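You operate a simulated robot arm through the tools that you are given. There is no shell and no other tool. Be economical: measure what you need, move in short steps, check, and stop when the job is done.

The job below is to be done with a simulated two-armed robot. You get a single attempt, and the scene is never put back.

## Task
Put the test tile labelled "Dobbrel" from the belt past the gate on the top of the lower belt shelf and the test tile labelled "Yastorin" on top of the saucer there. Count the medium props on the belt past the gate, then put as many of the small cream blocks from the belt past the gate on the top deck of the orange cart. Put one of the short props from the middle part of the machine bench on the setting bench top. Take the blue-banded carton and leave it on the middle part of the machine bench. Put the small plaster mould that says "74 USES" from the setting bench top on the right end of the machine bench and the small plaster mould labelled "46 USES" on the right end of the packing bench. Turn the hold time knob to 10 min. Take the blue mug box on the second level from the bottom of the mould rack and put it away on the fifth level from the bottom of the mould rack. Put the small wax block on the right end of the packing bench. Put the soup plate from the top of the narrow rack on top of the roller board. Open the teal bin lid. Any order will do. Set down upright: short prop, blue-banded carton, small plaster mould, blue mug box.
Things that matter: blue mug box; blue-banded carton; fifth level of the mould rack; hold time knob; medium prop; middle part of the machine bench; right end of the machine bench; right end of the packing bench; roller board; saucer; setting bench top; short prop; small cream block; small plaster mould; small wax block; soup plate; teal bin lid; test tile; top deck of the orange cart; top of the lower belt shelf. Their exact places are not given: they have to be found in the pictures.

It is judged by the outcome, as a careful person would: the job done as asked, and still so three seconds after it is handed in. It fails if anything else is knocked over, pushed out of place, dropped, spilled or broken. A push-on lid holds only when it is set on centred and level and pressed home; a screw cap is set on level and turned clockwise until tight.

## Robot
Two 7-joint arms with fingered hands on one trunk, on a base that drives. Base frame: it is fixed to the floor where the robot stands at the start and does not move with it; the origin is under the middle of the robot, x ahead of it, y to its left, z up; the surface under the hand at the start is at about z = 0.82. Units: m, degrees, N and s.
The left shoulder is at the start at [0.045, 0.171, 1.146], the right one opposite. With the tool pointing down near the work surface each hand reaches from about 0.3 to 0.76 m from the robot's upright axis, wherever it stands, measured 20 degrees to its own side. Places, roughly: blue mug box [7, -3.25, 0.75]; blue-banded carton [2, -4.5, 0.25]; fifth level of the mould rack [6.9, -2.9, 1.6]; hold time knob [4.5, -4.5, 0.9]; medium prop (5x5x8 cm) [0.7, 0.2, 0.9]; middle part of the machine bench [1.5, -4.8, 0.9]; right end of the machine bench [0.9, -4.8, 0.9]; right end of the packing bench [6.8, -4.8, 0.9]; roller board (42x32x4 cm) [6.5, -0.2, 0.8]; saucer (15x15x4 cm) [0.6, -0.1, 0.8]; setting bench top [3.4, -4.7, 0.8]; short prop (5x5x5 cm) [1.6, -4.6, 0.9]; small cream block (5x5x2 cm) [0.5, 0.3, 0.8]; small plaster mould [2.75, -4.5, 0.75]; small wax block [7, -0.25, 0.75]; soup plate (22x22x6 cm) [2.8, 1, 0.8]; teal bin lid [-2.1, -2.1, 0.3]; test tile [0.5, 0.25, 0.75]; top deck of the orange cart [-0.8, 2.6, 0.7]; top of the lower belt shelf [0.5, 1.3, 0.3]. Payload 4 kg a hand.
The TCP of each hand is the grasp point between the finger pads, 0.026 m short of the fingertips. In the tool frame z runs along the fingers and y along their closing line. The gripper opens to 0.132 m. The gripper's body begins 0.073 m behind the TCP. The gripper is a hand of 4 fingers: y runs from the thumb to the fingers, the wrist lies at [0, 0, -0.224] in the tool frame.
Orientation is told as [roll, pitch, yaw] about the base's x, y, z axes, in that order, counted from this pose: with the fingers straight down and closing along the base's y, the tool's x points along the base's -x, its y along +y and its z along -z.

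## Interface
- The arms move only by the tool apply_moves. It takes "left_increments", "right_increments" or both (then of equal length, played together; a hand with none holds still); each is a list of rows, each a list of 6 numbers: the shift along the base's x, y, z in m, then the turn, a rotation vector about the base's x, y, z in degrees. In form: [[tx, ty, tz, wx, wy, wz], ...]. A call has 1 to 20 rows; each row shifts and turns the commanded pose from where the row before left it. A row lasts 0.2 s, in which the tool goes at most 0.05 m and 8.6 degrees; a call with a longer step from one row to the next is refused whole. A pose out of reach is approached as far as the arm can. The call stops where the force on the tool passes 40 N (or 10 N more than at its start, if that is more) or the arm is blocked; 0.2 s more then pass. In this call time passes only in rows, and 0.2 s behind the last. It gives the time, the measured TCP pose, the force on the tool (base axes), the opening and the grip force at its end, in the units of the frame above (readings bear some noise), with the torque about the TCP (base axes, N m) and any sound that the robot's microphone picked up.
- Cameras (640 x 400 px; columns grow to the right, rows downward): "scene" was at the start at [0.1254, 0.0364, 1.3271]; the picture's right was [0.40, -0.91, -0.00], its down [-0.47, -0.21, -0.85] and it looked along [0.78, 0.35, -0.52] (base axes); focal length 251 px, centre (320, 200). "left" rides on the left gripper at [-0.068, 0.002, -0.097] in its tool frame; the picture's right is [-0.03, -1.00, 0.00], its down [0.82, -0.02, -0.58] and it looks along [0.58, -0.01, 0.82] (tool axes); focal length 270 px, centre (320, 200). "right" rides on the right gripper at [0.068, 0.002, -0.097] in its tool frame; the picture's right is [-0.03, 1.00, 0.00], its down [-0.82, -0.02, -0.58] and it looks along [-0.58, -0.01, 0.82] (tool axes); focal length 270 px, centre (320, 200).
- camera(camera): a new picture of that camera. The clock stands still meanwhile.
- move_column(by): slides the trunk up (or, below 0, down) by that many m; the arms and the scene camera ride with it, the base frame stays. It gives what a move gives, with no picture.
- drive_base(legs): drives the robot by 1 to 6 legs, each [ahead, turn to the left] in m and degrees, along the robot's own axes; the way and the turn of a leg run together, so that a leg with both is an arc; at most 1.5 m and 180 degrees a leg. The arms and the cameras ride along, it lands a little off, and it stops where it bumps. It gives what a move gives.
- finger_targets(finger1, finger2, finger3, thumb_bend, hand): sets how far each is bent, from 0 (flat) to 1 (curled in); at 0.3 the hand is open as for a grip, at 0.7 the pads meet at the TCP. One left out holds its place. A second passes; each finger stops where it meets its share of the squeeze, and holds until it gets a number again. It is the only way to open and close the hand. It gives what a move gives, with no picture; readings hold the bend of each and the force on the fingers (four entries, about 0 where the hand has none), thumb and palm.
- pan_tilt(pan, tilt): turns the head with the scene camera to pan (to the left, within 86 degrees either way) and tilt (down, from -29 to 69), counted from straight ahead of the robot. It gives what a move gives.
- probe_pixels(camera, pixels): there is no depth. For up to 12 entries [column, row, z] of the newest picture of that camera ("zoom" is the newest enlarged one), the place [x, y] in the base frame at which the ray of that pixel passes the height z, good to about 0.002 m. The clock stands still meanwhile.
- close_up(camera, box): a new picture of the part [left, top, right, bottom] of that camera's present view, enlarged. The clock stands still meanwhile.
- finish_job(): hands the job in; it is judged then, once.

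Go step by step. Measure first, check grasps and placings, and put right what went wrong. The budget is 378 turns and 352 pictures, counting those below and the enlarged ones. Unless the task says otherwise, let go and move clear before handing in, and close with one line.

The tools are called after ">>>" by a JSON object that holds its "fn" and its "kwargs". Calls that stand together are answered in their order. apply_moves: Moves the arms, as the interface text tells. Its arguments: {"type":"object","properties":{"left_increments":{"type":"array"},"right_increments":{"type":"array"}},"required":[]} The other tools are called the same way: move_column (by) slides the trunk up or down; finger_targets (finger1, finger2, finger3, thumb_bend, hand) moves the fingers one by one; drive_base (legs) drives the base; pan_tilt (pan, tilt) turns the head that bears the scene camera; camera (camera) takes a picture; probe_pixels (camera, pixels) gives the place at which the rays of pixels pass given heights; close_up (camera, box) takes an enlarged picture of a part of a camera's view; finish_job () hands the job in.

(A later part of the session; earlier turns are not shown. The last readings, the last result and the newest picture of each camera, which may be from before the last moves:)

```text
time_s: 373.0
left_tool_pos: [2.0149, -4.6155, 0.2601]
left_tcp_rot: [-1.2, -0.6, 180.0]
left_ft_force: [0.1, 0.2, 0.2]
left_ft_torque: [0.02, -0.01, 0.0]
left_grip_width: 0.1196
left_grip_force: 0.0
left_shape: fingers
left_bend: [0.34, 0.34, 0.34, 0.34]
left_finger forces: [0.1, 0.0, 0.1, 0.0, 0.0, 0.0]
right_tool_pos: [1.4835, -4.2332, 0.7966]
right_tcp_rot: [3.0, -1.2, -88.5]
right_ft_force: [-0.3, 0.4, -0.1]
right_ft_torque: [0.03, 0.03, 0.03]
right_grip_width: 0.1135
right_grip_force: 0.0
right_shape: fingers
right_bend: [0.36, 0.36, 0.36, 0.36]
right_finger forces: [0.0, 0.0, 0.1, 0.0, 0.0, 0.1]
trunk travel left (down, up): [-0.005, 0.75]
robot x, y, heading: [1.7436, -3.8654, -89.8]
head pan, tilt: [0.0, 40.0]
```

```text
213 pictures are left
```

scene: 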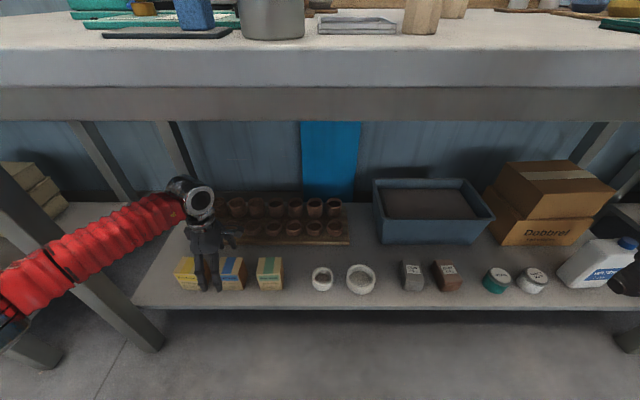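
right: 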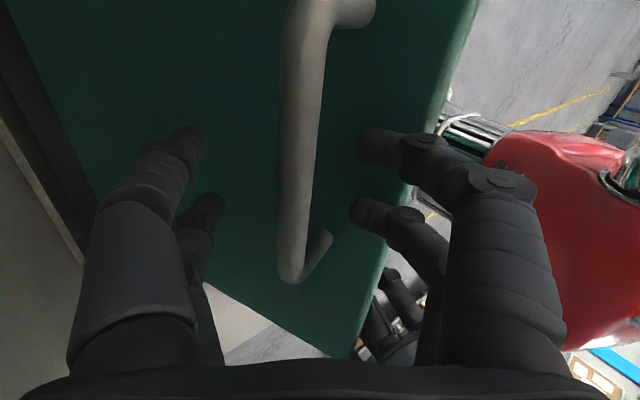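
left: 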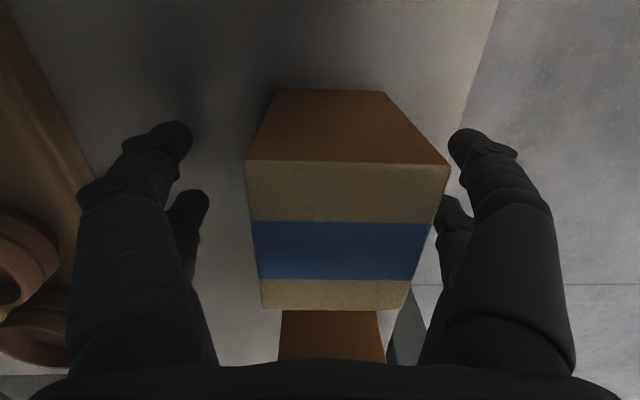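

>>> {"fn": "apply_moves", "kwargs": {"left_increments": [[0, 0.009, -0.002, 0, 0, 0]]}}

>>> {"fn": "finger_targets", "kwargs": {"hand": "left", "finger1": 0.66, "finger2": 0.66, "finger3": 0.66, "thumb_bend": 0.66}}

>>> {"fn": "apply_moves", "kwargs": {"left_increments": [[0, 0, 0.03, 0, 0, 0], [0, 0, 0.04, 0, 0, 0], [0, 0, 0.03, 0, 0, 0]]}}

>>> {"fn": "camera", "kwargs": {"camera": "left"}}

```text
time_s: 373.4
left_tool_pos: [2.0162, -4.6066, 0.2573]
left_tcp_rot: [-1.0, -0.6, 179.9]
left_ft_force: [0.0, -0.5, -0.3]
left_ft_torque: [-0.02, 0.01, -0.02]
left_grip_width: 0.1194
left_grip_force: 0.1
left_shape: fingers
left_bend: [0.34, 0.34, 0.34, 0.34]
left_finger forces: [0.0, 0.1, 0.0, 0.1, 0.1, 0.1]
right_tool_pos: [1.4832, -4.2333, 0.7987]
right_tcp_rot: [3.1, -1.2, -88.5]
right_ft_force: [0.8, 0.3, 0.1]
right_ft_torque: [0.01, 0.01, -0.01]
right_grip_width: 0.1135
right_grip_force: 0.1
right_shape: fingers
right_bend: [0.36, 0.36, 0.36, 0.36]
right_finger forces: [0.1, 0.1, 0.1, 0.0, 0.0, 0.1]
trunk travel left (down, up): [-0.005, 0.75]
robot x, y, heading: [1.743, -3.8686, -89.7]
head pan, tilt: [0.0, 40.0]
```

```text
time_s: 374.4
left_tool_pos: [2.0151, -4.6066, 0.2579]
left_tcp_rot: [-1.1, -0.6, 179.9]
left_ft_force: [-0.1, 0.7, 0.3]
left_ft_torque: [0.03, -0.01, 0.02]
left_grip_width: 0.0557
left_grip_force: 16.2
left_shape: fingers
left_bend: [0.51, 0.51, 0.55, 0.6]
left_finger forces: [8.2, 8.3, 6.1, 0.1, 10.8, 0.0]
right_tool_pos: [1.4843, -4.2322, 0.7975]
right_tcp_rot: [3.1, -1.2, -88.4]
right_ft_force: [-0.2, 0.5, 0.3]
right_ft_torque: [-0.02, 0.0, 0.0]
right_grip_width: 0.1136
right_grip_force: 0.0
right_shape: fingers
right_bend: [0.36, 0.36, 0.36, 0.36]
right_finger forces: [0.1, 0.0, 0.1, 0.0, 0.1, 0.1]
trunk travel left (down, up): [-0.005, 0.75]
robot x, y, heading: [1.7454, -3.8653, -89.7]
head pan, tilt: [0.0, 40.0]
```

```text
time_s: 375.2
left_tool_pos: [2.0155, -4.608, 0.3571]
left_tcp_rot: [-1.2, -0.6, 179.9]
left_ft_force: [0.1, -1.2, -1.3]
left_ft_torque: [0.01, -0.02, -0.01]
left_grip_width: 0.0558
left_grip_force: 15.9
left_shape: fingers
left_bend: [0.5, 0.5, 0.56, 0.6]
left_finger forces: [8.2, 8.2, 5.8, 0.0, 10.5, 0.0]
right_tool_pos: [1.4835, -4.2321, 0.7976]
right_tcp_rot: [3.0, -1.1, -88.5]
right_ft_force: [-0.5, 0.4, 0.5]
right_ft_torque: [0.0, 0.0, 0.02]
right_grip_width: 0.1135
right_grip_force: 0.1
right_shape: fingers
right_bend: [0.36, 0.36, 0.36, 0.36]
right_finger forces: [0.0, 0.0, 0.0, 0.1, 0.1, 0.1]
trunk travel left (down, up): [-0.005, 0.75]
robot x, y, heading: [1.7396, -3.8644, -89.7]
head pan, tilt: [0.0, 40.0]
```

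```text
212 pictures are left
```

left: 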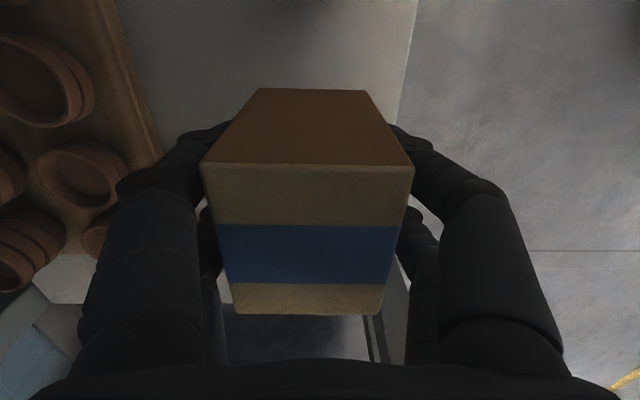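

Carton held. Withdraw it straight out, back off, raise the trunk.

>>> {"fn": "apply_moves", "kwargs": {"left_increments": [[0, 0.04, 0, 0, 0, 0], [0, 0.045, 0, 0, 0, 0], [0, 0.045, 0, 0, 0, 0]]}}

>>> {"fn": "drive_base", "kwargs": {"legs": [[-0.25, 0]]}}

>>> {"fn": "move_column", "kwargs": {"by": 0.37}}

>>> {"fn": "apply_moves", "kwargs": {"left_increments": [[-0.02, 0, 0.045, 0, 0, 0], [-0.02, 0, 0.045, 0, 0, 0], [-0.02, 0, 0.045, 0, 0, 0], [-0.02, 0, 0.045, 0, 0, 0], [-0.02, 0, 0.045, 0, 0, 0], [-0.02, 0, 0.045, 0, 0, 0], [-0.02, 0, 0.045, 0, 0, 0]]}}

>>> {"fn": "camera", "kwargs": {"camera": "scene"}}

```text
time_s: 376.0
left_tool_pos: [2.0149, -4.4755, 0.3571]
left_tcp_rot: [-1.1, -0.7, 179.8]
left_ft_force: [0.0, -0.9, -2.1]
left_ft_torque: [-0.02, 0.01, 0.02]
left_grip_width: 0.0556
left_grip_force: 16.2
left_shape: fingers
left_bend: [0.5, 0.5, 0.56, 0.6]
left_finger forces: [8.2, 8.1, 5.7, 0.1, 10.3, 0.0]
right_tool_pos: [1.4837, -4.233, 0.7969]
right_tcp_rot: [3.1, -1.1, -88.5]
right_ft_force: [0.5, 0.1, -1.0]
right_ft_torque: [0.01, -0.06, 0.01]
right_grip_width: 0.1136
right_grip_force: 0.1
right_shape: fingers
right_bend: [0.36, 0.36, 0.36, 0.36]
right_finger forces: [0.0, 0.0, 0.0, 0.0, 0.0, 0.1]
trunk travel left (down, up): [-0.005, 0.75]
robot x, y, heading: [1.7413, -3.8662, -89.7]
head pan, tilt: [0.0, 40.0]
```

```text
time_s: 377.8
left_tool_pos: [2.0142, -4.2278, 0.3585]
left_tcp_rot: [-1.1, -0.6, 180.0]
left_ft_force: [-0.7, 0.8, -1.5]
left_ft_torque: [-0.02, 0.0, 0.01]
left_grip_width: 0.0555
left_grip_force: 16.4
left_shape: fingers
left_bend: [0.5, 0.5, 0.56, 0.6]
left_finger forces: [8.1, 8.0, 5.9, 0.0, 10.4, 0.1]
right_tool_pos: [1.4826, -3.9831, 0.798]
right_tcp_rot: [3.1, -1.2, -88.3]
right_ft_force: [0.0, -1.4, -0.3]
right_ft_torque: [0.03, 0.03, -0.02]
right_grip_width: 0.1133
right_grip_force: 0.1
right_shape: fingers
right_bend: [0.36, 0.36, 0.36, 0.36]
right_finger forces: [0.0, 0.0, 0.1, 0.0, 0.0, 0.0]
trunk travel left (down, up): [-0.005, 0.75]
robot x, y, heading: [1.7437, -3.6169, -89.8]
head pan, tilt: [0.0, 40.0]
```

```text
time_s: 381.4
left_tool_pos: [2.0153, -4.2276, 0.7272]
left_tcp_rot: [-1.2, -0.6, 179.9]
left_ft_force: [0.3, 0.4, -1.4]
left_ft_torque: [0.0, -0.03, 0.02]
left_grip_width: 0.0556
left_grip_force: 16.4
left_shape: fingers
left_bend: [0.5, 0.5, 0.56, 0.6]
left_finger forces: [8.1, 8.0, 5.9, 0.1, 10.3, 0.1]
right_tool_pos: [1.4827, -3.9838, 1.1674]
right_tcp_rot: [3.1, -1.0, -88.5]
right_ft_force: [0.2, 0.2, 0.4]
right_ft_torque: [-0.01, 0.02, 0.0]
right_grip_width: 0.1135
right_grip_force: 0.1
right_shape: fingers
right_bend: [0.36, 0.36, 0.36, 0.36]
right_finger forces: [0.1, 0.0, 0.0, 0.0, 0.1, 0.0]
trunk travel left (down, up): [-0.375, 0.38]
robot x, y, heading: [1.7429, -3.6196, -89.8]
head pan, tilt: [0.0, 40.0]
```

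```text
time_s: 383.0
left_tool_pos: [1.8716, -4.2264, 1.0433]
left_tcp_rot: [-1.1, -0.6, 180.0]
left_ft_force: [0.0, -0.5, -1.2]
left_ft_torque: [0.01, 0.01, -0.01]
left_grip_width: 0.0555
left_grip_force: 16.4
left_shape: fingers
left_bend: [0.5, 0.5, 0.56, 0.6]
left_finger forces: [8.3, 7.8, 5.9, 0.0, 10.4, 0.0]
right_tool_pos: [1.4828, -3.9841, 1.1682]
right_tcp_rot: [3.2, -1.2, -88.4]
right_ft_force: [-0.8, 0.2, -0.9]
right_ft_torque: [0.0, -0.02, 0.01]
right_grip_width: 0.1135
right_grip_force: 0.0
right_shape: fingers
right_bend: [0.36, 0.36, 0.36, 0.36]
right_finger forces: [0.0, 0.1, 0.1, 0.1, 0.0, 0.0]
trunk travel left (down, up): [-0.375, 0.38]
robot x, y, heading: [1.7433, -3.6188, -90.0]
head pan, tilt: [0.0, 40.0]
```

```text
211 pictures are left
```

scene: 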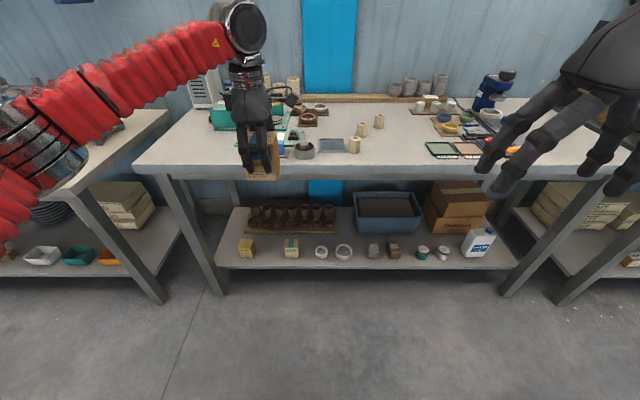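

Carton (blue band) is out and the others undisturbed. Raise the carton a bit and drive up to the bench.

>>> {"fn": "apply_moves", "kwargs": {"left_increments": [[-0.03, 0.02, 0.03, 0, 0, 0], [-0.03, 0.02, 0.03, 0, 0, 0], [-0.03, 0.02, 0.02, 0, 0, 0]]}}

>>> {"fn": "drive_base", "kwargs": {"legs": [[0.38, 0]]}}

>>> {"fn": "pan_tilt", "kwargs": {"pan": -10, "tilt": 45}}

>>> {"fn": "camera", "kwargs": {"camera": "scene"}}

>>> {"fn": "camera", "kwargs": {"camera": "right"}}

```text
time_s: 383.8
left_tool_pos: [1.7818, -4.169, 1.122]
left_tcp_rot: [-1.1, -0.6, 179.9]
left_ft_force: [-1.1, 0.3, -1.7]
left_ft_torque: [0.01, -0.02, -0.01]
left_grip_width: 0.0556
left_grip_force: 16.5
left_shape: fingers
left_bend: [0.5, 0.5, 0.56, 0.6]
left_finger forces: [8.2, 7.9, 5.8, 0.0, 10.2, 0.0]
right_tool_pos: [1.4833, -3.9822, 1.1683]
right_tcp_rot: [3.2, -1.1, -88.5]
right_ft_force: [-0.5, 0.0, -0.8]
right_ft_torque: [0.0, -0.01, 0.0]
right_grip_width: 0.1136
right_grip_force: 0.0
right_shape: fingers
right_bend: [0.36, 0.36, 0.36, 0.36]
right_finger forces: [0.1, 0.0, 0.1, 0.1, 0.0, 0.0]
trunk travel left (down, up): [-0.375, 0.38]
robot x, y, heading: [1.7433, -3.6162, -89.9]
head pan, tilt: [0.0, 40.0]
```

```text
time_s: 386.2
left_tool_pos: [1.7896, -4.5555, 1.1213]
left_tcp_rot: [-1.1, -0.6, -179.5]
left_ft_force: [-0.7, -0.3, -2.3]
left_ft_torque: [0.0, 0.03, 0.01]
left_grip_width: 0.0553
left_grip_force: 16.3
left_shape: fingers
left_bend: [0.5, 0.5, 0.56, 0.6]
left_finger forces: [8.2, 7.8, 5.8, 0.0, 10.2, 0.0]
right_tool_pos: [1.489, -4.3725, 1.1675]
right_tcp_rot: [3.1, -1.1, -88.0]
right_ft_force: [0.7, -0.6, 0.0]
right_ft_torque: [0.01, -0.04, 0.0]
right_grip_width: 0.1133
right_grip_force: 0.1
right_shape: fingers
right_bend: [0.36, 0.36, 0.36, 0.36]
right_finger forces: [0.0, 0.0, 0.1, 0.1, 0.1, 0.1]
trunk travel left (down, up): [-0.375, 0.38]
robot x, y, heading: [1.7448, -4.0003, -89.3]
head pan, tilt: [0.0, 40.0]
```

```text
time_s: 386.9
left_tool_pos: [1.7908, -4.555, 1.1229]
left_tcp_rot: [-1.1, -0.5, -179.4]
left_ft_force: [0.1, 0.4, -1.4]
left_ft_torque: [-0.02, 0.0, -0.04]
left_grip_width: 0.0557
left_grip_force: 15.9
left_shape: fingers
left_bend: [0.5, 0.5, 0.56, 0.6]
left_finger forces: [8.2, 7.9, 5.7, 0.1, 10.2, 0.1]
right_tool_pos: [1.4901, -4.3705, 1.1682]
right_tcp_rot: [3.0, -1.2, -87.9]
right_ft_force: [0.3, -0.3, 0.9]
right_ft_torque: [0.0, -0.02, 0.01]
right_grip_width: 0.1133
right_grip_force: 0.1
right_shape: fingers
right_bend: [0.36, 0.36, 0.36, 0.36]
right_finger forces: [0.0, 0.1, 0.0, 0.1, 0.0, 0.0]
trunk travel left (down, up): [-0.375, 0.38]
robot x, y, heading: [1.7451, -4.0071, -89.4]
head pan, tilt: [-10.0, 45.0]
```

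```text
210 pictures are left
```

scene: 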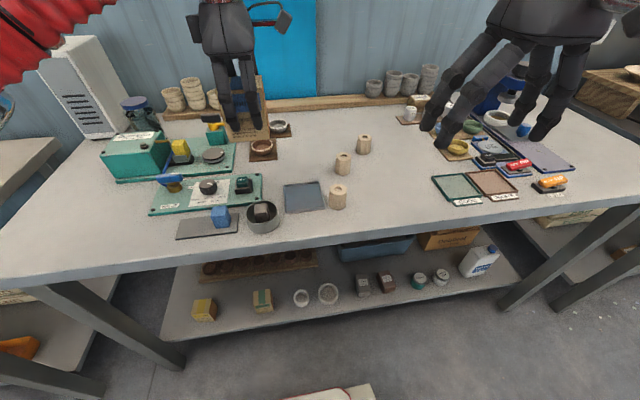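

```text
209 pictures are left
```

right: 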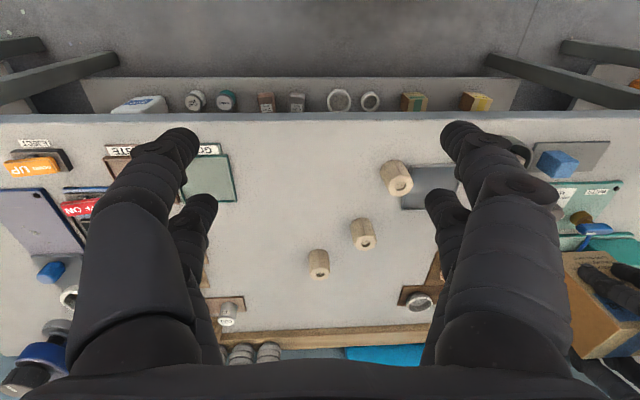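

>>> {"fn": "probe_pixels", "kwargs": {"camera": "right", "pixels": [[400, 184, 0.92], [366, 242, 0.92], [320, 271, 0.92], [366, 242, 0.9], [310, 180, 0.87], [235, 190, 0.87], [310, 115, 0.87]]}}

>>> {"fn": "close_up", "kwargs": {"camera": "scene", "box": [270, 120, 470, 240]}}

```text
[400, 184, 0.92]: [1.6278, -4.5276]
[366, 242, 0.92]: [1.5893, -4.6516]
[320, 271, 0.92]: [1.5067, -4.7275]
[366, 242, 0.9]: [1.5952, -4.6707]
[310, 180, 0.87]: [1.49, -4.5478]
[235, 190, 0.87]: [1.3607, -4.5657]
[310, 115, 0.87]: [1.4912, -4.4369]
```

```text
3.20 times, centred on (370, 180) of scene
```

zoom: 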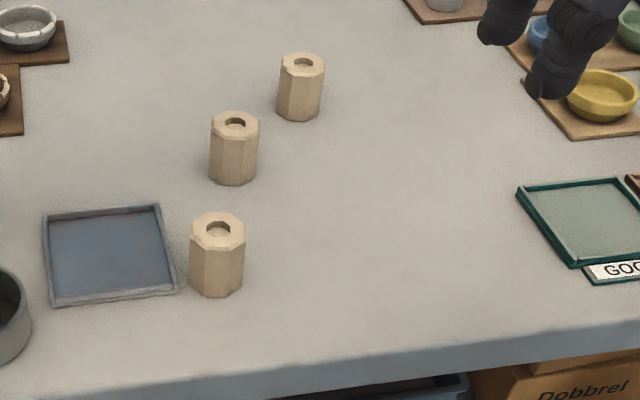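

>>> {"fn": "probe_pixels", "kwargs": {"camera": "zoom", "pixels": [[235, 122, 0.92], [302, 63, 0.92], [217, 230, 0.92], [234, 180, 0.87], [219, 292, 0.87], [520, 190, 0.87], [575, 268, 0.87], [380, 220, 0.87]]}}

```text
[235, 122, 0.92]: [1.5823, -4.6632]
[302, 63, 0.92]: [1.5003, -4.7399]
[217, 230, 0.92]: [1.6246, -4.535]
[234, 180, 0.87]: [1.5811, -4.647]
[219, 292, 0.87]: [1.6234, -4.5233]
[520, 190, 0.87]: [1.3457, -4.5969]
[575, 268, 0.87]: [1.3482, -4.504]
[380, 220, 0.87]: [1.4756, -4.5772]
```

Place the carton at about (1.48, −4.54), clear of tray and props. Move the right hand aside, the left over the spot, and lower to near the bench.

>>> {"fn": "apply_moves", "kwargs": {"right_increments": [[-0.045, 0, 0, 0, 0, 0], [-0.045, 0, 0, 0, 0, 0], [-0.045, 0, 0, 0, 0, 0], [-0.045, 0, 0, 0, 0, 0], [-0.045, 0, 0, 0, 0, 0], [-0.04, 0, 0, 0, 0, 0], [0, 0, 0, 0, 0, 0], [0, 0, 0, 0, 0, 0], [0, 0, 0, 0, 0, 0], [0, 0, 0, 0, 0, 0], [0, 0, 0, 0, 0, 0]], "left_increments": [[0, 0, 0, 0, 0, 0], [-0.045, 0.002, 0, 0, 0, 0], [-0.045, 0.002, 0, 0, 0, 0], [-0.045, 0.002, 0, 0, 0, 0], [-0.045, 0.002, 0, 0, 0, 0], [-0.045, 0.002, 0, 0, 0, 0], [-0.045, 0.002, 0, 0, 0, 0], [-0.04, 0.003, 0, 0, 0, 0], [0, 0, -0.045, 0, 0, 0], [0, 0, -0.045, 0, 0, 0], [0, 0, -0.04, 0, 0, 0]]}}

>>> {"fn": "camera", "kwargs": {"camera": "scene"}}

```text
time_s: 389.4
left_tool_pos: [1.5844, -4.5443, 0.9914]
left_tcp_rot: [-1.1, -0.6, -179.5]
left_ft_force: [-0.7, -0.3, -1.8]
left_ft_torque: [0.03, 0.0, 0.02]
left_grip_width: 0.0553
left_grip_force: 15.6
left_shape: fingers
left_bend: [0.5, 0.5, 0.56, 0.6]
left_finger forces: [8.0, 8.0, 5.8, 0.0, 10.2, 0.1]
left hand out of reach, approached as far as the arm can: row 6, 7, 8
right_tool_pos: [1.2275, -4.3882, 1.1631]
right_tcp_rot: [3.1, -1.2, -87.9]
right_ft_force: [0.4, -0.4, -0.4]
right_ft_torque: [0.01, -0.01, -0.02]
right_grip_width: 0.1134
right_grip_force: 0.1
right_shape: fingers
right_bend: [0.36, 0.36, 0.36, 0.36]
right_finger forces: [0.0, 0.0, 0.0, 0.1, 0.2, 0.0]
right hand out of reach, approached as far as the arm can: row 5, 6
trunk travel left (down, up): [-0.375, 0.38]
robot x, y, heading: [1.7414, -4.0003, -89.2]
head pan, tilt: [-10.0, 45.0]
```

```text
207 pictures are left
```

scene: 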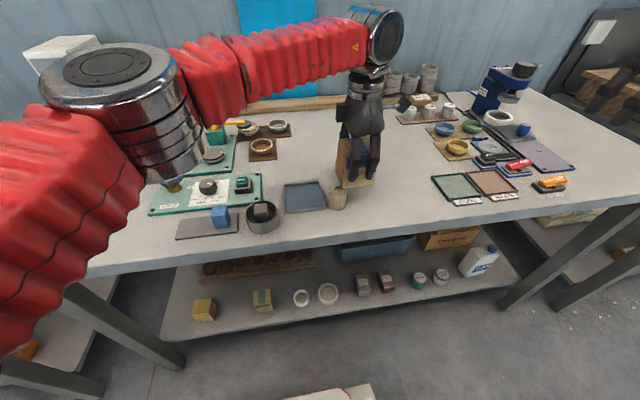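

The left arm reached its limit at x 1.584, near the front prop. Raise again and turn the base 18° right to bring the carton over the free spot.

>>> {"fn": "apply_moves", "kwargs": {"left_increments": [[0, 0, 0.045, 0, 0, 0], [0, 0, 0.045, 0, 0, 0]]}}

>>> {"fn": "drive_base", "kwargs": {"legs": [[0, -14]]}}

>>> {"fn": "camera", "kwargs": {"camera": "scene"}}

>>> {"fn": "camera", "kwargs": {"camera": "left"}}

```text
time_s: 389.9
left_tool_pos: [1.5843, -4.5442, 1.0822]
left_tcp_rot: [-1.2, -0.6, -179.5]
left_ft_force: [0.0, 0.0, -1.3]
left_ft_torque: [-0.02, -0.04, 0.0]
left_grip_width: 0.0553
left_grip_force: 15.3
left_shape: fingers
left_bend: [0.5, 0.5, 0.56, 0.6]
left_finger forces: [8.0, 7.8, 5.7, 0.0, 10.0, 0.0]
right_tool_pos: [1.2276, -4.3875, 1.1635]
right_tcp_rot: [3.1, -1.3, -87.9]
right_ft_force: [0.5, -0.4, 0.3]
right_ft_torque: [-0.03, 0.04, 0.0]
right_grip_width: 0.1133
right_grip_force: 0.0
right_shape: fingers
right_bend: [0.36, 0.36, 0.36, 0.36]
right_finger forces: [0.0, 0.1, 0.0, 0.1, 0.0, 0.0]
trunk travel left (down, up): [-0.375, 0.38]
robot x, y, heading: [1.7454, -4.004, -89.3]
head pan, tilt: [-10.0, 45.0]
```

```text
time_s: 391.3
left_tool_pos: [1.4739, -4.5066, 1.0811]
left_tcp_rot: [-1.3, -1.3, 169.1]
left_ft_force: [-0.3, 0.4, -1.5]
left_ft_torque: [-0.03, -0.01, 0.01]
left_grip_width: 0.0552
left_grip_force: 15.4
left_shape: fingers
left_bend: [0.5, 0.5, 0.56, 0.6]
left_finger forces: [8.0, 7.8, 5.6, 0.0, 9.9, 0.0]
right_tool_pos: [1.1502, -4.2544, 1.1619]
right_tcp_rot: [3.1, -1.3, -101.7]
right_ft_force: [0.2, -0.1, 0.5]
right_ft_torque: [0.01, 0.01, 0.05]
right_grip_width: 0.113
right_grip_force: 0.1
right_shape: fingers
right_bend: [0.36, 0.36, 0.36, 0.36]
right_finger forces: [0.0, 0.0, 0.0, 0.0, 0.1, 0.0]
trunk travel left (down, up): [-0.375, 0.38]
robot x, y, heading: [1.7587, -4.0079, -103.2]
head pan, tilt: [-10.0, 45.0]
```

```text
206 pictures are left
```

scene: 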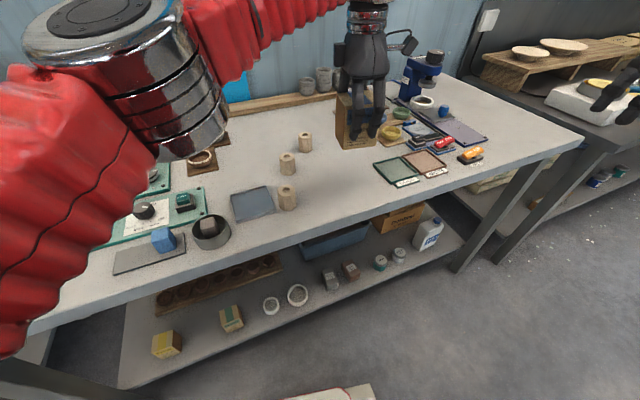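

```text
205 pictures are left
```

left: 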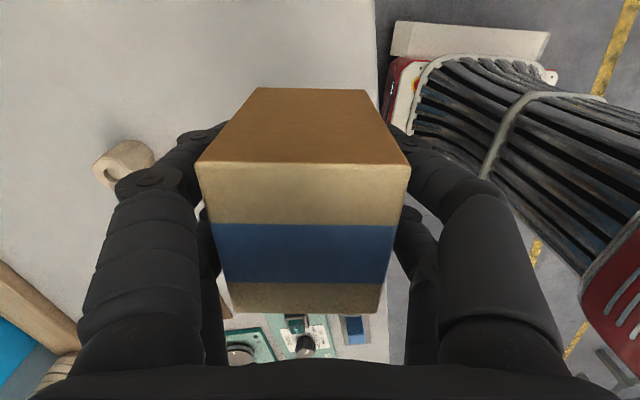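

Now over the free spot. Shift 4 cm deeper and lower carefully.

>>> {"fn": "apply_moves", "kwargs": {"left_increments": [[0, -0.04, 0, 0, 0, 0], [0, 0, -0.045, 0, 0, 0], [0, 0, -0.045, 0, 0, 0], [0, 0, -0.02, 0, 0, 0], [0, 0, -0.01, 0, 0, 0], [0, 0, -0.006, 0, 0, 0]]}}

>>> {"fn": "close_up", "kwargs": {"camera": "scene", "box": [240, 60, 440, 220]}}

```text
time_s: 392.7
left_tool_pos: [1.4822, -4.5272, 0.9573]
left_tcp_rot: [-1.3, -1.2, 169.1]
left_ft_force: [0.6, -0.1, -1.6]
left_ft_torque: [0.02, -0.03, 0.0]
left_grip_width: 0.0552
left_grip_force: 15.6
left_shape: fingers
left_bend: [0.5, 0.5, 0.56, 0.61]
left_finger forces: [8.0, 7.8, 5.8, 0.0, 10.0, 0.1]
left hand out of reach, approached as far as the arm can: row 1
right_tool_pos: [1.1507, -4.255, 1.1627]
right_tcp_rot: [3.2, -1.3, -101.8]
right_ft_force: [1.2, 0.7, 0.5]
right_ft_torque: [-0.02, -0.01, 0.04]
right_grip_width: 0.1132
right_grip_force: 0.0
right_shape: fingers
right_bend: [0.36, 0.36, 0.36, 0.36]
right_finger forces: [0.1, 0.0, 0.0, 0.1, 0.0, 0.0]
trunk travel left (down, up): [-0.375, 0.38]
robot x, y, heading: [1.7587, -4.0049, -102.9]
head pan, tilt: [-10.0, 45.0]
```

```text
2.50 times, centred on (340, 140) of scene
```

zoom: 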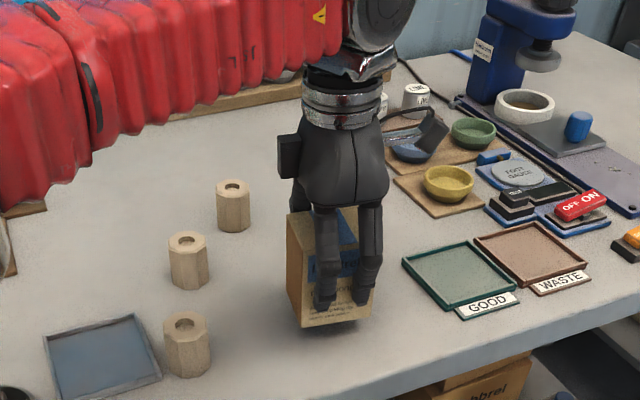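

>>> {"fn": "apply_moves", "kwargs": {"left_increments": [[0, 0, -0.006, 0, 0, 0], [0, 0, -0.005, 0, 0, 0], [0, 0, -0.004, 0, 0, 0]]}}

>>> {"fn": "apply_moves", "kwargs": {"left_increments": [[0, 0, -0.004, 0, 0, 0], [0, 0, -0.003, 0, 0, 0], [0, 0, -0.003, 0, 0, 0]]}}

```text
time_s: 393.5
left_tool_pos: [1.4831, -4.5271, 0.9429]
left_tcp_rot: [-1.3, -1.3, 169.2]
left_ft_force: [-0.6, 0.1, -1.7]
left_ft_torque: [0.01, -0.01, 0.04]
left_grip_width: 0.0551
left_grip_force: 16.1
left_shape: fingers
left_bend: [0.5, 0.5, 0.56, 0.61]
left_finger forces: [8.0, 7.9, 5.8, 0.1, 10.0, 0.0]
right_tool_pos: [1.151, -4.2552, 1.1624]
right_tcp_rot: [3.2, -1.3, -101.8]
right_ft_force: [-0.3, 0.3, -0.9]
right_ft_torque: [-0.01, 0.03, -0.01]
right_grip_width: 0.1136
right_grip_force: 0.1
right_shape: fingers
right_bend: [0.36, 0.36, 0.36, 0.36]
right_finger forces: [0.0, 0.1, 0.0, 0.0, 0.1, 0.1]
trunk travel left (down, up): [-0.375, 0.38]
robot x, y, heading: [1.7577, -4.0037, -103.1]
head pan, tilt: [-10.0, 45.0]
```

```text
time_s: 394.3
left_tool_pos: [1.4827, -4.5259, 0.9357]
left_tcp_rot: [-1.1, -1.4, 169.2]
left_ft_force: [-0.3, -0.7, 18.0]
left_ft_torque: [-0.35, 0.04, 0.03]
left_grip_width: 0.055
left_grip_force: 17.0
left_shape: fingers
left_bend: [0.5, 0.5, 0.57, 0.61]
left_finger forces: [8.9, 8.8, 6.6, 0.0, 10.4, 0.0]
right_tool_pos: [1.1503, -4.2538, 1.1647]
right_tcp_rot: [3.1, -1.4, -101.9]
right_ft_force: [0.3, -0.2, -0.1]
right_ft_torque: [-0.01, 0.02, 0.02]
right_grip_width: 0.1135
right_grip_force: 0.0
right_shape: fingers
right_bend: [0.36, 0.36, 0.36, 0.36]
right_finger forces: [0.0, 0.1, 0.0, 0.1, 0.0, 0.1]
trunk travel left (down, up): [-0.375, 0.38]
robot x, y, heading: [1.7562, -4.0073, -103.0]
head pan, tilt: [-10.0, 45.0]
```

Contact (18 N), bench top ≈ 0.878. Release and lift.

>>> {"fn": "finger_targets", "kwargs": {"hand": "left", "finger1": 0.4, "finger2": 0.4, "finger3": 0.4, "thumb_bend": 0.4}}

>>> {"fn": "apply_moves", "kwargs": {"left_increments": [[0, 0, 0.03, 0, 0, 0], [0, 0, 0.045, 0, 0, 0], [0, 0, 0.045, 0, 0, 0], [0, 0, 0.045, 0, 0, 0], [0.03, 0.03, 0.02, 0, 0, 0], [0.03, 0.03, 0, 0, 0, 0], [0.04, 0.02, 0, 0, 0, 0], [0.04, 0.02, 0, 0, 0, 0], [0.04, 0.02, 0, 0, 0, 0], [0.04, 0.02, 0, 0, 0, 0]]}}

>>> {"fn": "camera", "kwargs": {"camera": "scene"}}

```text
time_s: 395.3
left_tool_pos: [1.4828, -4.5263, 0.9326]
left_tcp_rot: [-1.3, -1.4, 169.2]
left_ft_force: [0.3, 0.5, -0.3]
left_ft_torque: [-0.03, 0.02, 0.0]
left_grip_width: 0.0993
left_grip_force: 0.1
left_shape: fingers
left_bend: [0.4, 0.4, 0.4, 0.4]
left_finger forces: [0.0, 0.0, 0.0, 0.0, 0.0, 0.1]
right_tool_pos: [1.1508, -4.2544, 1.1625]
right_tcp_rot: [3.1, -1.3, -101.8]
right_ft_force: [0.2, -0.1, 0.8]
right_ft_torque: [-0.02, 0.0, 0.03]
right_grip_width: 0.1137
right_grip_force: 0.1
right_shape: fingers
right_bend: [0.36, 0.36, 0.36, 0.36]
right_finger forces: [0.1, 0.1, 0.0, 0.0, 0.0, 0.0]
trunk travel left (down, up): [-0.375, 0.38]
robot x, y, heading: [1.7595, -4.0012, -103.5]
head pan, tilt: [-10.0, 45.0]
```

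```text
time_s: 397.5
left_tool_pos: [1.7055, -4.3855, 1.1188]
left_tcp_rot: [-1.2, -1.3, 169.2]
left_ft_force: [-0.2, -0.6, 0.1]
left_ft_torque: [0.03, 0.01, 0.03]
left_grip_width: 0.0999
left_grip_force: 0.0
left_shape: fingers
left_bend: [0.4, 0.4, 0.4, 0.4]
left_finger forces: [0.0, 0.0, 0.1, 0.1, 0.1, 0.0]
left hand out of reach, approached as far as the arm can: row 4
right_tool_pos: [1.1516, -4.2535, 1.1641]
right_tcp_rot: [3.1, -1.3, -101.8]
right_ft_force: [-0.2, 0.6, 0.5]
right_ft_torque: [-0.02, 0.02, -0.02]
right_grip_width: 0.1137
right_grip_force: 0.1
right_shape: fingers
right_bend: [0.36, 0.36, 0.36, 0.36]
right_finger forces: [0.0, 0.0, 0.0, 0.0, 0.1, 0.0]
trunk travel left (down, up): [-0.375, 0.38]
robot x, y, heading: [1.756, -4.006, -103.1]
head pan, tilt: [-10.0, 45.0]
```

```text
203 pictures are left
```

scene: 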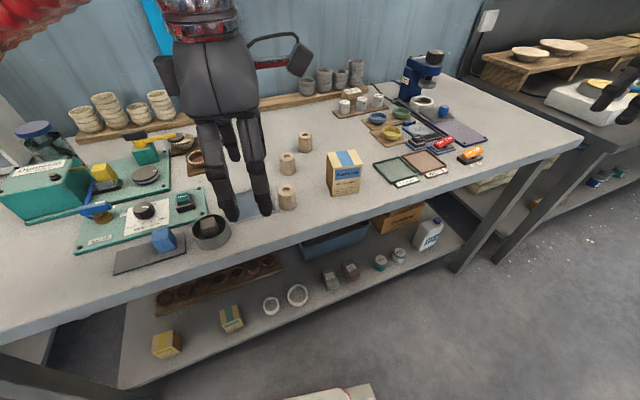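

The carton stands upright (344,172). Now take the middle prop at about (1.582, −4.66) with the left hand.

>>> {"fn": "apply_moves", "kwargs": {"left_increments": [[-0.02, -0.045, 0, 0, 0, 0], [-0.02, -0.045, 0, 0, 0, 0], [-0.02, -0.045, 0, 0, 0, 0], [-0.02, -0.045, 0, 0, 0, 0], [-0.02, -0.045, -0.005, 0, 0, 0], [-0.02, -0.045, -0.005, 0, 0, 0]]}}

>>> {"fn": "camera", "kwargs": {"camera": "left"}}

```text
time_s: 398.9
left_tool_pos: [1.6055, -4.6382, 1.1018]
left_tcp_rot: [-1.2, -1.4, 169.0]
left_ft_force: [0.8, -1.3, 0.3]
left_ft_torque: [0.07, 0.14, 0.01]
left_grip_width: 0.0998
left_grip_force: 0.1
left_shape: fingers
left_bend: [0.4, 0.4, 0.4, 0.4]
left_finger forces: [0.0, 0.0, 0.0, 0.0, 0.0, 0.0]
left hand out of reach, approached as far as the arm can: row 6
right_tool_pos: [1.1541, -4.2563, 1.165]
right_tcp_rot: [2.9, -1.3, -101.8]
right_ft_force: [0.7, -1.3, 0.6]
right_ft_torque: [0.06, 0.1, 0.01]
right_grip_width: 0.1135
right_grip_force: 0.1
right_shape: fingers
right_bend: [0.36, 0.36, 0.36, 0.36]
right_finger forces: [0.0, 0.0, 0.0, 0.0, 0.0, 0.0]
trunk travel left (down, up): [-0.375, 0.38]
robot x, y, heading: [1.76, -3.9989, -102.7]
head pan, tilt: [-10.0, 45.0]
```

```text
202 pictures are left
```

left: 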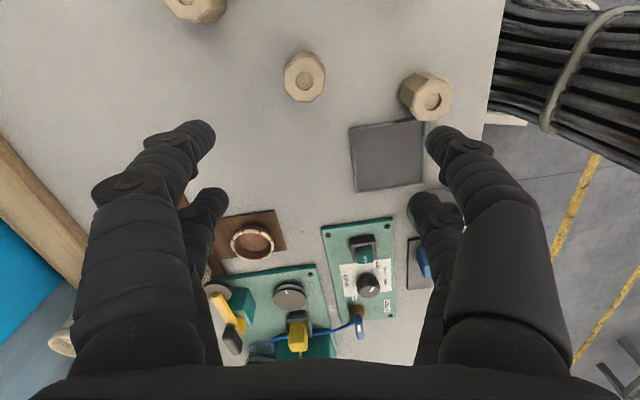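

>>> {"fn": "probe_pixels", "kwargs": {"camera": "left", "pixels": [[304, 77, 0.928], [433, 100, 0.928], [195, 5, 0.928], [350, 190, 0.885], [424, 125, 0.885]]}}

```text
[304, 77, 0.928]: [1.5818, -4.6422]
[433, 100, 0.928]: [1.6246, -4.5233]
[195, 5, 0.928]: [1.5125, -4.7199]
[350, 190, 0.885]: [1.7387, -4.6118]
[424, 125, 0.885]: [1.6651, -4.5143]
```

Prop centre ≈ (1.582, −4.645). Creep the base 5 cm forward for reach, then re-align and descend.

>>> {"fn": "drive_base", "kwargs": {"legs": [[0.05, 0]]}}

>>> {"fn": "camera", "kwargs": {"camera": "left"}}

```text
time_s: 399.8
left_tool_pos: [1.591, -4.6852, 1.1002]
left_tcp_rot: [-1.6, -1.2, 169.2]
left_ft_force: [0.0, 0.7, -0.4]
left_ft_torque: [0.01, -0.01, 0.01]
left_grip_width: 0.1
left_grip_force: 0.0
left_shape: fingers
left_bend: [0.4, 0.4, 0.4, 0.4]
left_finger forces: [0.0, 0.0, 0.0, 0.0, 0.0, 0.1]
right_tool_pos: [1.1394, -4.3069, 1.1619]
right_tcp_rot: [3.2, -1.1, -101.9]
right_ft_force: [-0.1, -0.3, 0.5]
right_ft_torque: [0.09, -0.01, -0.01]
right_grip_width: 0.1132
right_grip_force: 0.0
right_shape: fingers
right_bend: [0.36, 0.36, 0.36, 0.36]
right_finger forces: [0.2, 0.1, 0.0, 0.1, 0.0, 0.0]
trunk travel left (down, up): [-0.375, 0.38]
robot x, y, heading: [1.7497, -4.0529, -103.1]
head pan, tilt: [-10.0, 45.0]
```

```text
201 pictures are left
```

left: 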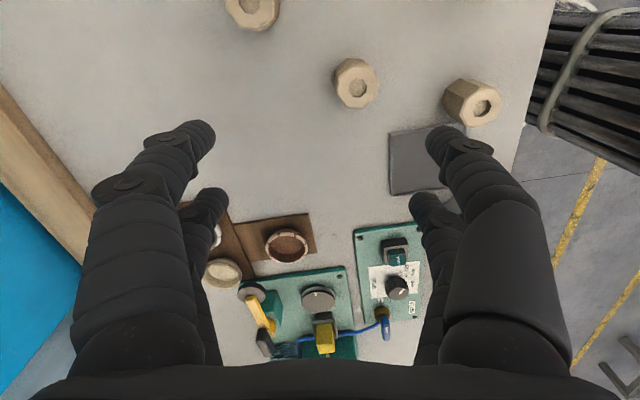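

>>> {"fn": "probe_pixels", "kwargs": {"camera": "left", "pixels": [[358, 86, 0.928], [358, 86, 0.915]]}}

>>> {"fn": "apply_moves", "kwargs": {"left_increments": [[-0.009, 0.03, -0.02, 1.4, 0, 0], [0, 0.005, -0.04, 0, 0, 0], [0, 0, -0.03, 0, 0, 0]]}}

>>> {"fn": "camera", "kwargs": {"camera": "left"}}

```text
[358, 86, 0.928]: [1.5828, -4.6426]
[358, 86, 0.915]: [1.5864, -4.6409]
```

```text
time_s: 400.6
left_tool_pos: [1.5822, -4.6498, 1.0119]
left_tcp_rot: [-2.7, -1.5, 169.2]
left_ft_force: [0.0, 0.6, 0.2]
left_ft_torque: [-0.01, -0.02, 0.01]
left_grip_width: 0.0998
left_grip_force: 0.1
left_shape: fingers
left_bend: [0.4, 0.4, 0.4, 0.4]
left_finger forces: [0.0, 0.1, 0.0, 0.1, 0.1, 0.0]
right_tool_pos: [1.1393, -4.3038, 1.1644]
right_tcp_rot: [3.2, -1.2, -101.8]
right_ft_force: [-0.5, -0.2, 0.7]
right_ft_torque: [0.02, 0.01, 0.01]
right_grip_width: 0.1135
right_grip_force: 0.1
right_shape: fingers
right_bend: [0.36, 0.36, 0.36, 0.36]
right_finger forces: [0.1, 0.0, 0.0, 0.0, 0.1, 0.0]
trunk travel left (down, up): [-0.375, 0.38]
robot x, y, heading: [1.748, -4.0527, -103.0]
head pan, tilt: [-10.0, 45.0]
```

```text
200 pictures are left
```

left: 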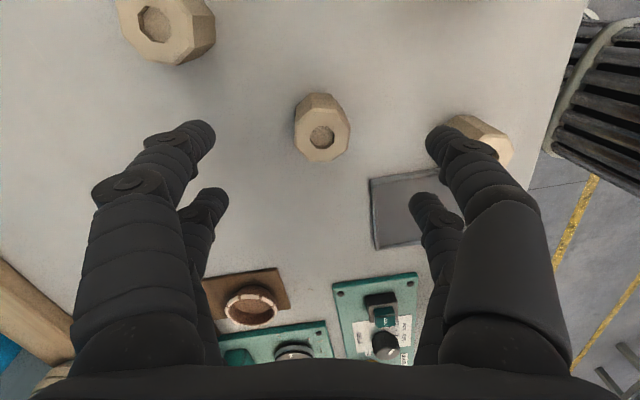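

Aligned (322,137). Descend to z ≈ 0.911 and grip.

>>> {"fn": "apply_moves", "kwargs": {"left_increments": [[0, 0.002, -0.045, 0, 0, 0], [0, 0.002, -0.04, 0, 0, 0], [0, 0, -0.016, 0, 0, 0]]}}

>>> {"fn": "finger_targets", "kwargs": {"hand": "left", "finger1": 0.68, "finger2": 0.68, "finger3": 0.68, "thumb_bend": 0.68}}

>>> {"fn": "apply_moves", "kwargs": {"left_increments": [[0, 0, 0.04, 0, 0, 0], [0, 0, 0.045, 0, 0, 0], [0, 0, 0.045, 0, 0, 0], [0, 0, 0.045, 0, 0, 0], [0.01, 0.03, 0.03, 0, 0, 0]]}}

>>> {"fn": "camera", "kwargs": {"camera": "left"}}

```text
time_s: 401.4
left_tool_pos: [1.5835, -4.6443, 0.9133]
left_tcp_rot: [-2.4, -1.6, 169.3]
left_ft_force: [2.6, 1.5, 13.8]
left_ft_torque: [-0.87, -0.2, 0.21]
left_grip_width: 0.0998
left_grip_force: 7.5
left_shape: fingers
left_bend: [0.4, 0.41, 0.4, 0.4]
left_finger forces: [0.0, 13.6, 0.0, 0.0, 0.0, 0.0]
right_tool_pos: [1.1404, -4.3005, 1.164]
right_tcp_rot: [3.2, -1.5, -101.8]
right_ft_force: [-0.4, 0.2, -0.1]
right_ft_torque: [-0.01, -0.03, -0.01]
right_grip_width: 0.1133
right_grip_force: 0.1
right_shape: fingers
right_bend: [0.36, 0.36, 0.36, 0.36]
right_finger forces: [0.0, 0.0, 0.0, 0.0, 0.0, 0.0]
trunk travel left (down, up): [-0.375, 0.38]
robot x, y, heading: [1.7487, -4.053, -103.0]
head pan, tilt: [-10.0, 45.0]
```

```text
time_s: 402.4
left_tool_pos: [1.5843, -4.6465, 0.9113]
left_tcp_rot: [-2.5, -1.6, 169.3]
left_ft_force: [-0.8, -5.9, 19.1]
left_ft_torque: [-1.0, -0.05, -0.12]
left_grip_width: 0.0171
left_grip_force: 11.9
left_shape: fingers
left_bend: [0.64, 0.63, 0.65, 0.67]
left_finger forces: [5.7, 13.5, 3.6, 0.1, 1.1, 0.1]
right_tool_pos: [1.1405, -4.3022, 1.1638]
right_tcp_rot: [3.1, -1.3, -101.9]
right_ft_force: [0.7, 0.1, 0.2]
right_ft_torque: [0.0, 0.0, -0.02]
right_grip_width: 0.1134
right_grip_force: 0.0
right_shape: fingers
right_bend: [0.36, 0.36, 0.36, 0.36]
right_finger forces: [0.1, 0.1, 0.0, 0.1, 0.0, 0.0]
trunk travel left (down, up): [-0.375, 0.38]
robot x, y, heading: [1.7419, -4.0515, -103.4]
head pan, tilt: [-10.0, 45.0]
```

```text
time_s: 403.6
left_tool_pos: [1.5933, -4.6141, 1.1182]
left_tcp_rot: [-2.7, -1.6, 169.2]
left_ft_force: [0.1, 1.0, -1.9]
left_ft_torque: [0.01, -0.02, 0.02]
left_grip_width: 0.0169
left_grip_force: 4.7
left_shape: fingers
left_bend: [0.64, 0.67, 0.65, 0.67]
left_finger forces: [4.0, 0.0, 3.6, 0.0, 1.2, 0.0]
right_tool_pos: [1.1408, -4.3025, 1.1643]
right_tcp_rot: [3.1, -1.4, -101.8]
right_ft_force: [0.6, -0.2, -0.1]
right_ft_torque: [-0.03, 0.02, -0.02]
right_grip_width: 0.1133
right_grip_force: 0.1
right_shape: fingers
right_bend: [0.36, 0.36, 0.36, 0.36]
right_finger forces: [0.0, 0.0, 0.0, 0.0, 0.0, 0.1]
trunk travel left (down, up): [-0.375, 0.38]
robot x, y, heading: [1.7473, -4.0502, -103.0]
head pan, tilt: [-10.0, 45.0]
```

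```text
199 pictures are left
```

left: 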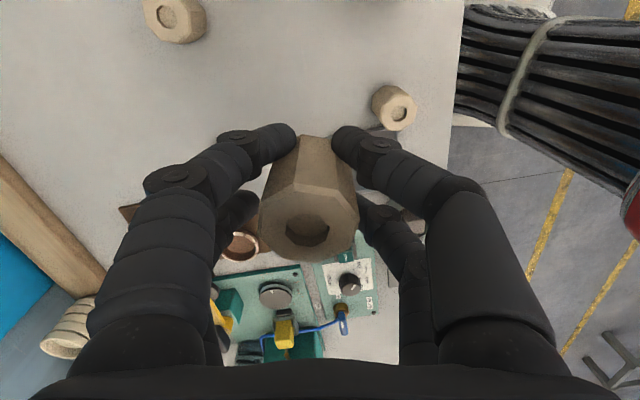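

The prop is caged between the four digits with a light grip. Tighten a little.

>>> {"fn": "finger_targets", "kwargs": {"hand": "left", "finger1": 0.76, "finger2": 0.76, "finger3": 0.76, "thumb_bend": 0.76}}

>>> {"fn": "camera", "kwargs": {"camera": "left"}}

>>> {"fn": "camera", "kwargs": {"camera": "scene"}}

```text
time_s: 404.6
left_tool_pos: [1.5923, -4.6146, 1.1183]
left_tcp_rot: [-2.8, -1.6, 169.3]
left_ft_force: [0.7, -0.4, -0.8]
left_ft_torque: [0.03, -0.01, 0.0]
left_grip_width: 0.0139
left_grip_force: 15.3
left_shape: fingers
left_bend: [0.63, 0.71, 0.68, 0.71]
left_finger forces: [6.9, 8.9, 5.6, 0.0, 8.8, 0.0]
right_tool_pos: [1.1389, -4.3048, 1.1634]
right_tcp_rot: [3.2, -1.2, -101.8]
right_ft_force: [0.8, 0.1, 0.3]
right_ft_torque: [0.0, 0.01, -0.03]
right_grip_width: 0.1133
right_grip_force: 0.0
right_shape: fingers
right_bend: [0.36, 0.36, 0.36, 0.36]
right_finger forces: [0.0, 0.0, 0.0, 0.1, 0.0, 0.1]
trunk travel left (down, up): [-0.375, 0.38]
robot x, y, heading: [1.7478, -4.0512, -102.8]
head pan, tilt: [-10.0, 45.0]
```

```text
198 pictures are left
```

left: 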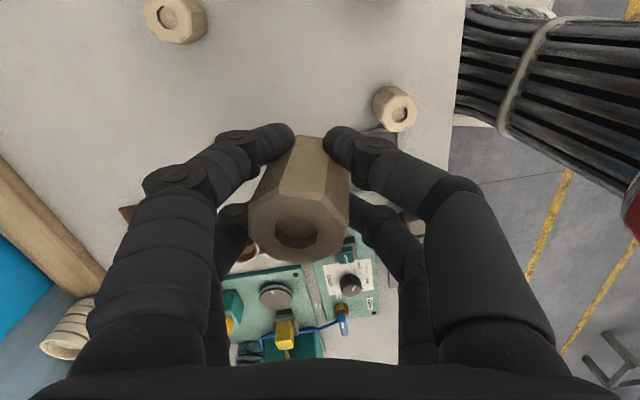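

```text
197 pictures are left
```

scene: 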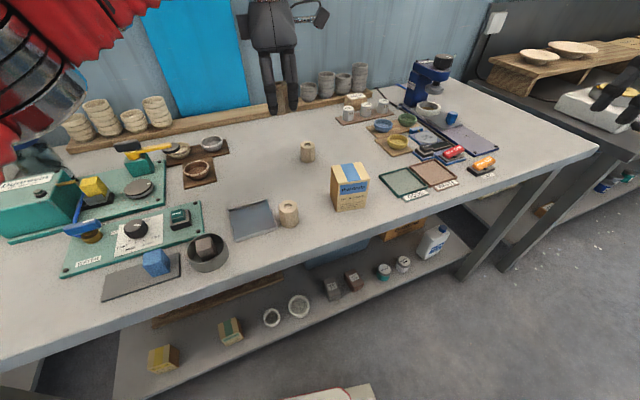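

Firm at 15 N. Back off and drive along to the setting bench.

>>> {"fn": "drive_base", "kwargs": {"legs": [[-0.45, 0], [0, 28], [0.03, 0], [0, 28]]}}

>>> {"fn": "drive_base", "kwargs": {"legs": [[0, 28], [1.0, 0]]}}

>>> {"fn": "drive_base", "kwargs": {"legs": [[0, -28], [0.03, 0], [0, -27]]}}

>>> {"fn": "drive_base", "kwargs": {"legs": [[0, -15]]}}

>>> {"fn": "pan_tilt", "kwargs": {"pan": 0, "tilt": 35}}

>>> {"fn": "camera", "kwargs": {"camera": "scene"}}

```text
time_s: 410.9
left_tool_pos: [2.2225, -4.0949, 1.1178]
left_tcp_rot: [-2.6, -1.7, -136.7]
left_ft_force: [0.2, -0.5, -1.0]
left_ft_torque: [-0.03, 0.03, 0.01]
left_grip_width: 0.0135
left_grip_force: 15.7
left_shape: fingers
left_bend: [0.63, 0.71, 0.69, 0.71]
left_finger forces: [7.9, 9.5, 5.5, 0.1, 8.3, 0.1]
right_tool_pos: [1.7071, -4.2777, 1.1658]
right_tcp_rot: [3.1, -1.3, -47.6]
right_ft_force: [0.2, 0.0, 0.1]
right_ft_torque: [0.02, 0.07, 0.01]
right_grip_width: 0.1137
right_grip_force: 0.2
right_shape: fingers
right_bend: [0.36, 0.36, 0.36, 0.36]
right_finger forces: [0.0, 0.0, 0.0, 0.0, 0.0, 0.1]
trunk travel left (down, up): [-0.375, 0.38]
robot x, y, heading: [1.8232, -3.6694, -48.2]
head pan, tilt: [-10.0, 45.0]
stopped in leg 4: the robot was blocked; the commanded pose is now the measured one
```

```text
time_s: 417.8
left_tool_pos: [3.3308, -4.1922, 1.1184]
left_tcp_rot: [-2.6, -1.5, -108.3]
left_ft_force: [-0.6, -0.9, -1.5]
left_ft_torque: [0.0, 0.01, -0.03]
left_grip_width: 0.0133
left_grip_force: 15.9
left_shape: fingers
left_bend: [0.63, 0.71, 0.7, 0.71]
left_finger forces: [8.1, 9.3, 5.6, 0.1, 8.2, 0.0]
right_tool_pos: [2.964, -4.6011, 1.1647]
right_tcp_rot: [3.3, -1.2, -19.2]
right_ft_force: [0.0, -0.3, -1.0]
right_ft_torque: [0.01, -0.03, -0.01]
right_grip_width: 0.1136
right_grip_force: 0.1
right_shape: fingers
right_bend: [0.36, 0.36, 0.36, 0.36]
right_finger forces: [0.0, 0.0, 0.0, 0.0, 0.1, 0.1]
trunk travel left (down, up): [-0.375, 0.38]
robot x, y, heading: [2.7749, -3.9998, -19.3]
head pan, tilt: [-10.0, 45.0]
```

```text
time_s: 421.4
left_tool_pos: [3.0302, -4.5635, 1.1197]
left_tcp_rot: [-2.5, -1.5, -156.1]
left_ft_force: [-1.2, -0.5, -0.9]
left_ft_torque: [0.04, -0.01, -0.02]
left_grip_width: 0.0127
left_grip_force: 16.3
left_shape: fingers
left_bend: [0.63, 0.71, 0.7, 0.72]
left_finger forces: [8.9, 9.9, 5.8, 0.1, 8.4, 0.1]
right_tool_pos: [2.4814, -4.5658, 1.1664]
right_tcp_rot: [3.5, -1.3, -67.2]
right_ft_force: [0.6, 0.4, -0.6]
right_ft_torque: [-0.01, -0.04, 0.01]
right_grip_width: 0.1132
right_grip_force: 0.1
right_shape: fingers
right_bend: [0.36, 0.36, 0.36, 0.36]
right_finger forces: [0.1, 0.1, 0.0, 0.0, 0.0, 0.0]
trunk travel left (down, up): [-0.375, 0.38]
robot x, y, heading: [2.838, -4.0103, -68.8]
head pan, tilt: [-10.0, 45.0]
stopped in leg 3: the robot was blocked; the commanded pose is now the measured one
```

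```text
time_s: 422.7
left_tool_pos: [2.8803, -4.595, 1.1198]
left_tcp_rot: [-2.6, -1.5, -171.4]
left_ft_force: [-0.6, 0.4, -1.4]
left_ft_torque: [0.02, 0.0, 0.0]
left_grip_width: 0.0128
left_grip_force: 16.1
left_shape: fingers
left_bend: [0.63, 0.71, 0.7, 0.72]
left_finger forces: [9.0, 9.8, 5.9, 0.0, 8.3, 0.1]
right_tool_pos: [2.3501, -4.4527, 1.1653]
right_tcp_rot: [3.3, -1.3, -82.2]
right_ft_force: [-0.1, 0.2, 0.9]
right_ft_torque: [-0.03, -0.01, 0.04]
right_grip_width: 0.1133
right_grip_force: 0.0
right_shape: fingers
right_bend: [0.36, 0.36, 0.36, 0.36]
right_finger forces: [0.1, 0.1, 0.0, 0.0, 0.1, 0.1]
trunk travel left (down, up): [-0.375, 0.38]
robot x, y, heading: [2.8584, -4.0085, -83.8]
head pan, tilt: [-10.0, 45.0]
```

```text
time_s: 423.4
left_tool_pos: [2.8819, -4.5935, 1.1209]
left_tcp_rot: [-2.6, -1.6, -171.3]
left_ft_force: [1.1, -1.3, -0.2]
left_ft_torque: [0.0, 0.02, 0.01]
left_grip_width: 0.0128
left_grip_force: 16.2
left_shape: fingers
left_bend: [0.63, 0.71, 0.7, 0.72]
left_finger forces: [8.9, 9.8, 5.9, 0.0, 8.3, 0.1]
right_tool_pos: [2.351, -4.4534, 1.1663]
right_tcp_rot: [3.3, -1.4, -82.2]
right_ft_force: [0.0, 0.3, 0.1]
right_ft_torque: [0.02, 0.03, 0.0]
right_grip_width: 0.1133
right_grip_force: 0.1
right_shape: fingers
right_bend: [0.36, 0.36, 0.36, 0.36]
right_finger forces: [0.1, 0.1, 0.1, 0.0, 0.0, 0.0]
trunk travel left (down, up): [-0.375, 0.38]
robot x, y, heading: [2.8591, -4.0081, -84.0]
head pan, tilt: [0.0, 35.0]
```

```text
196 pictures are left
```

scene: 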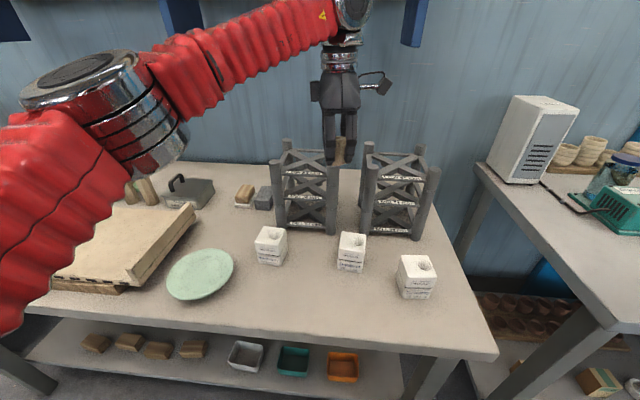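

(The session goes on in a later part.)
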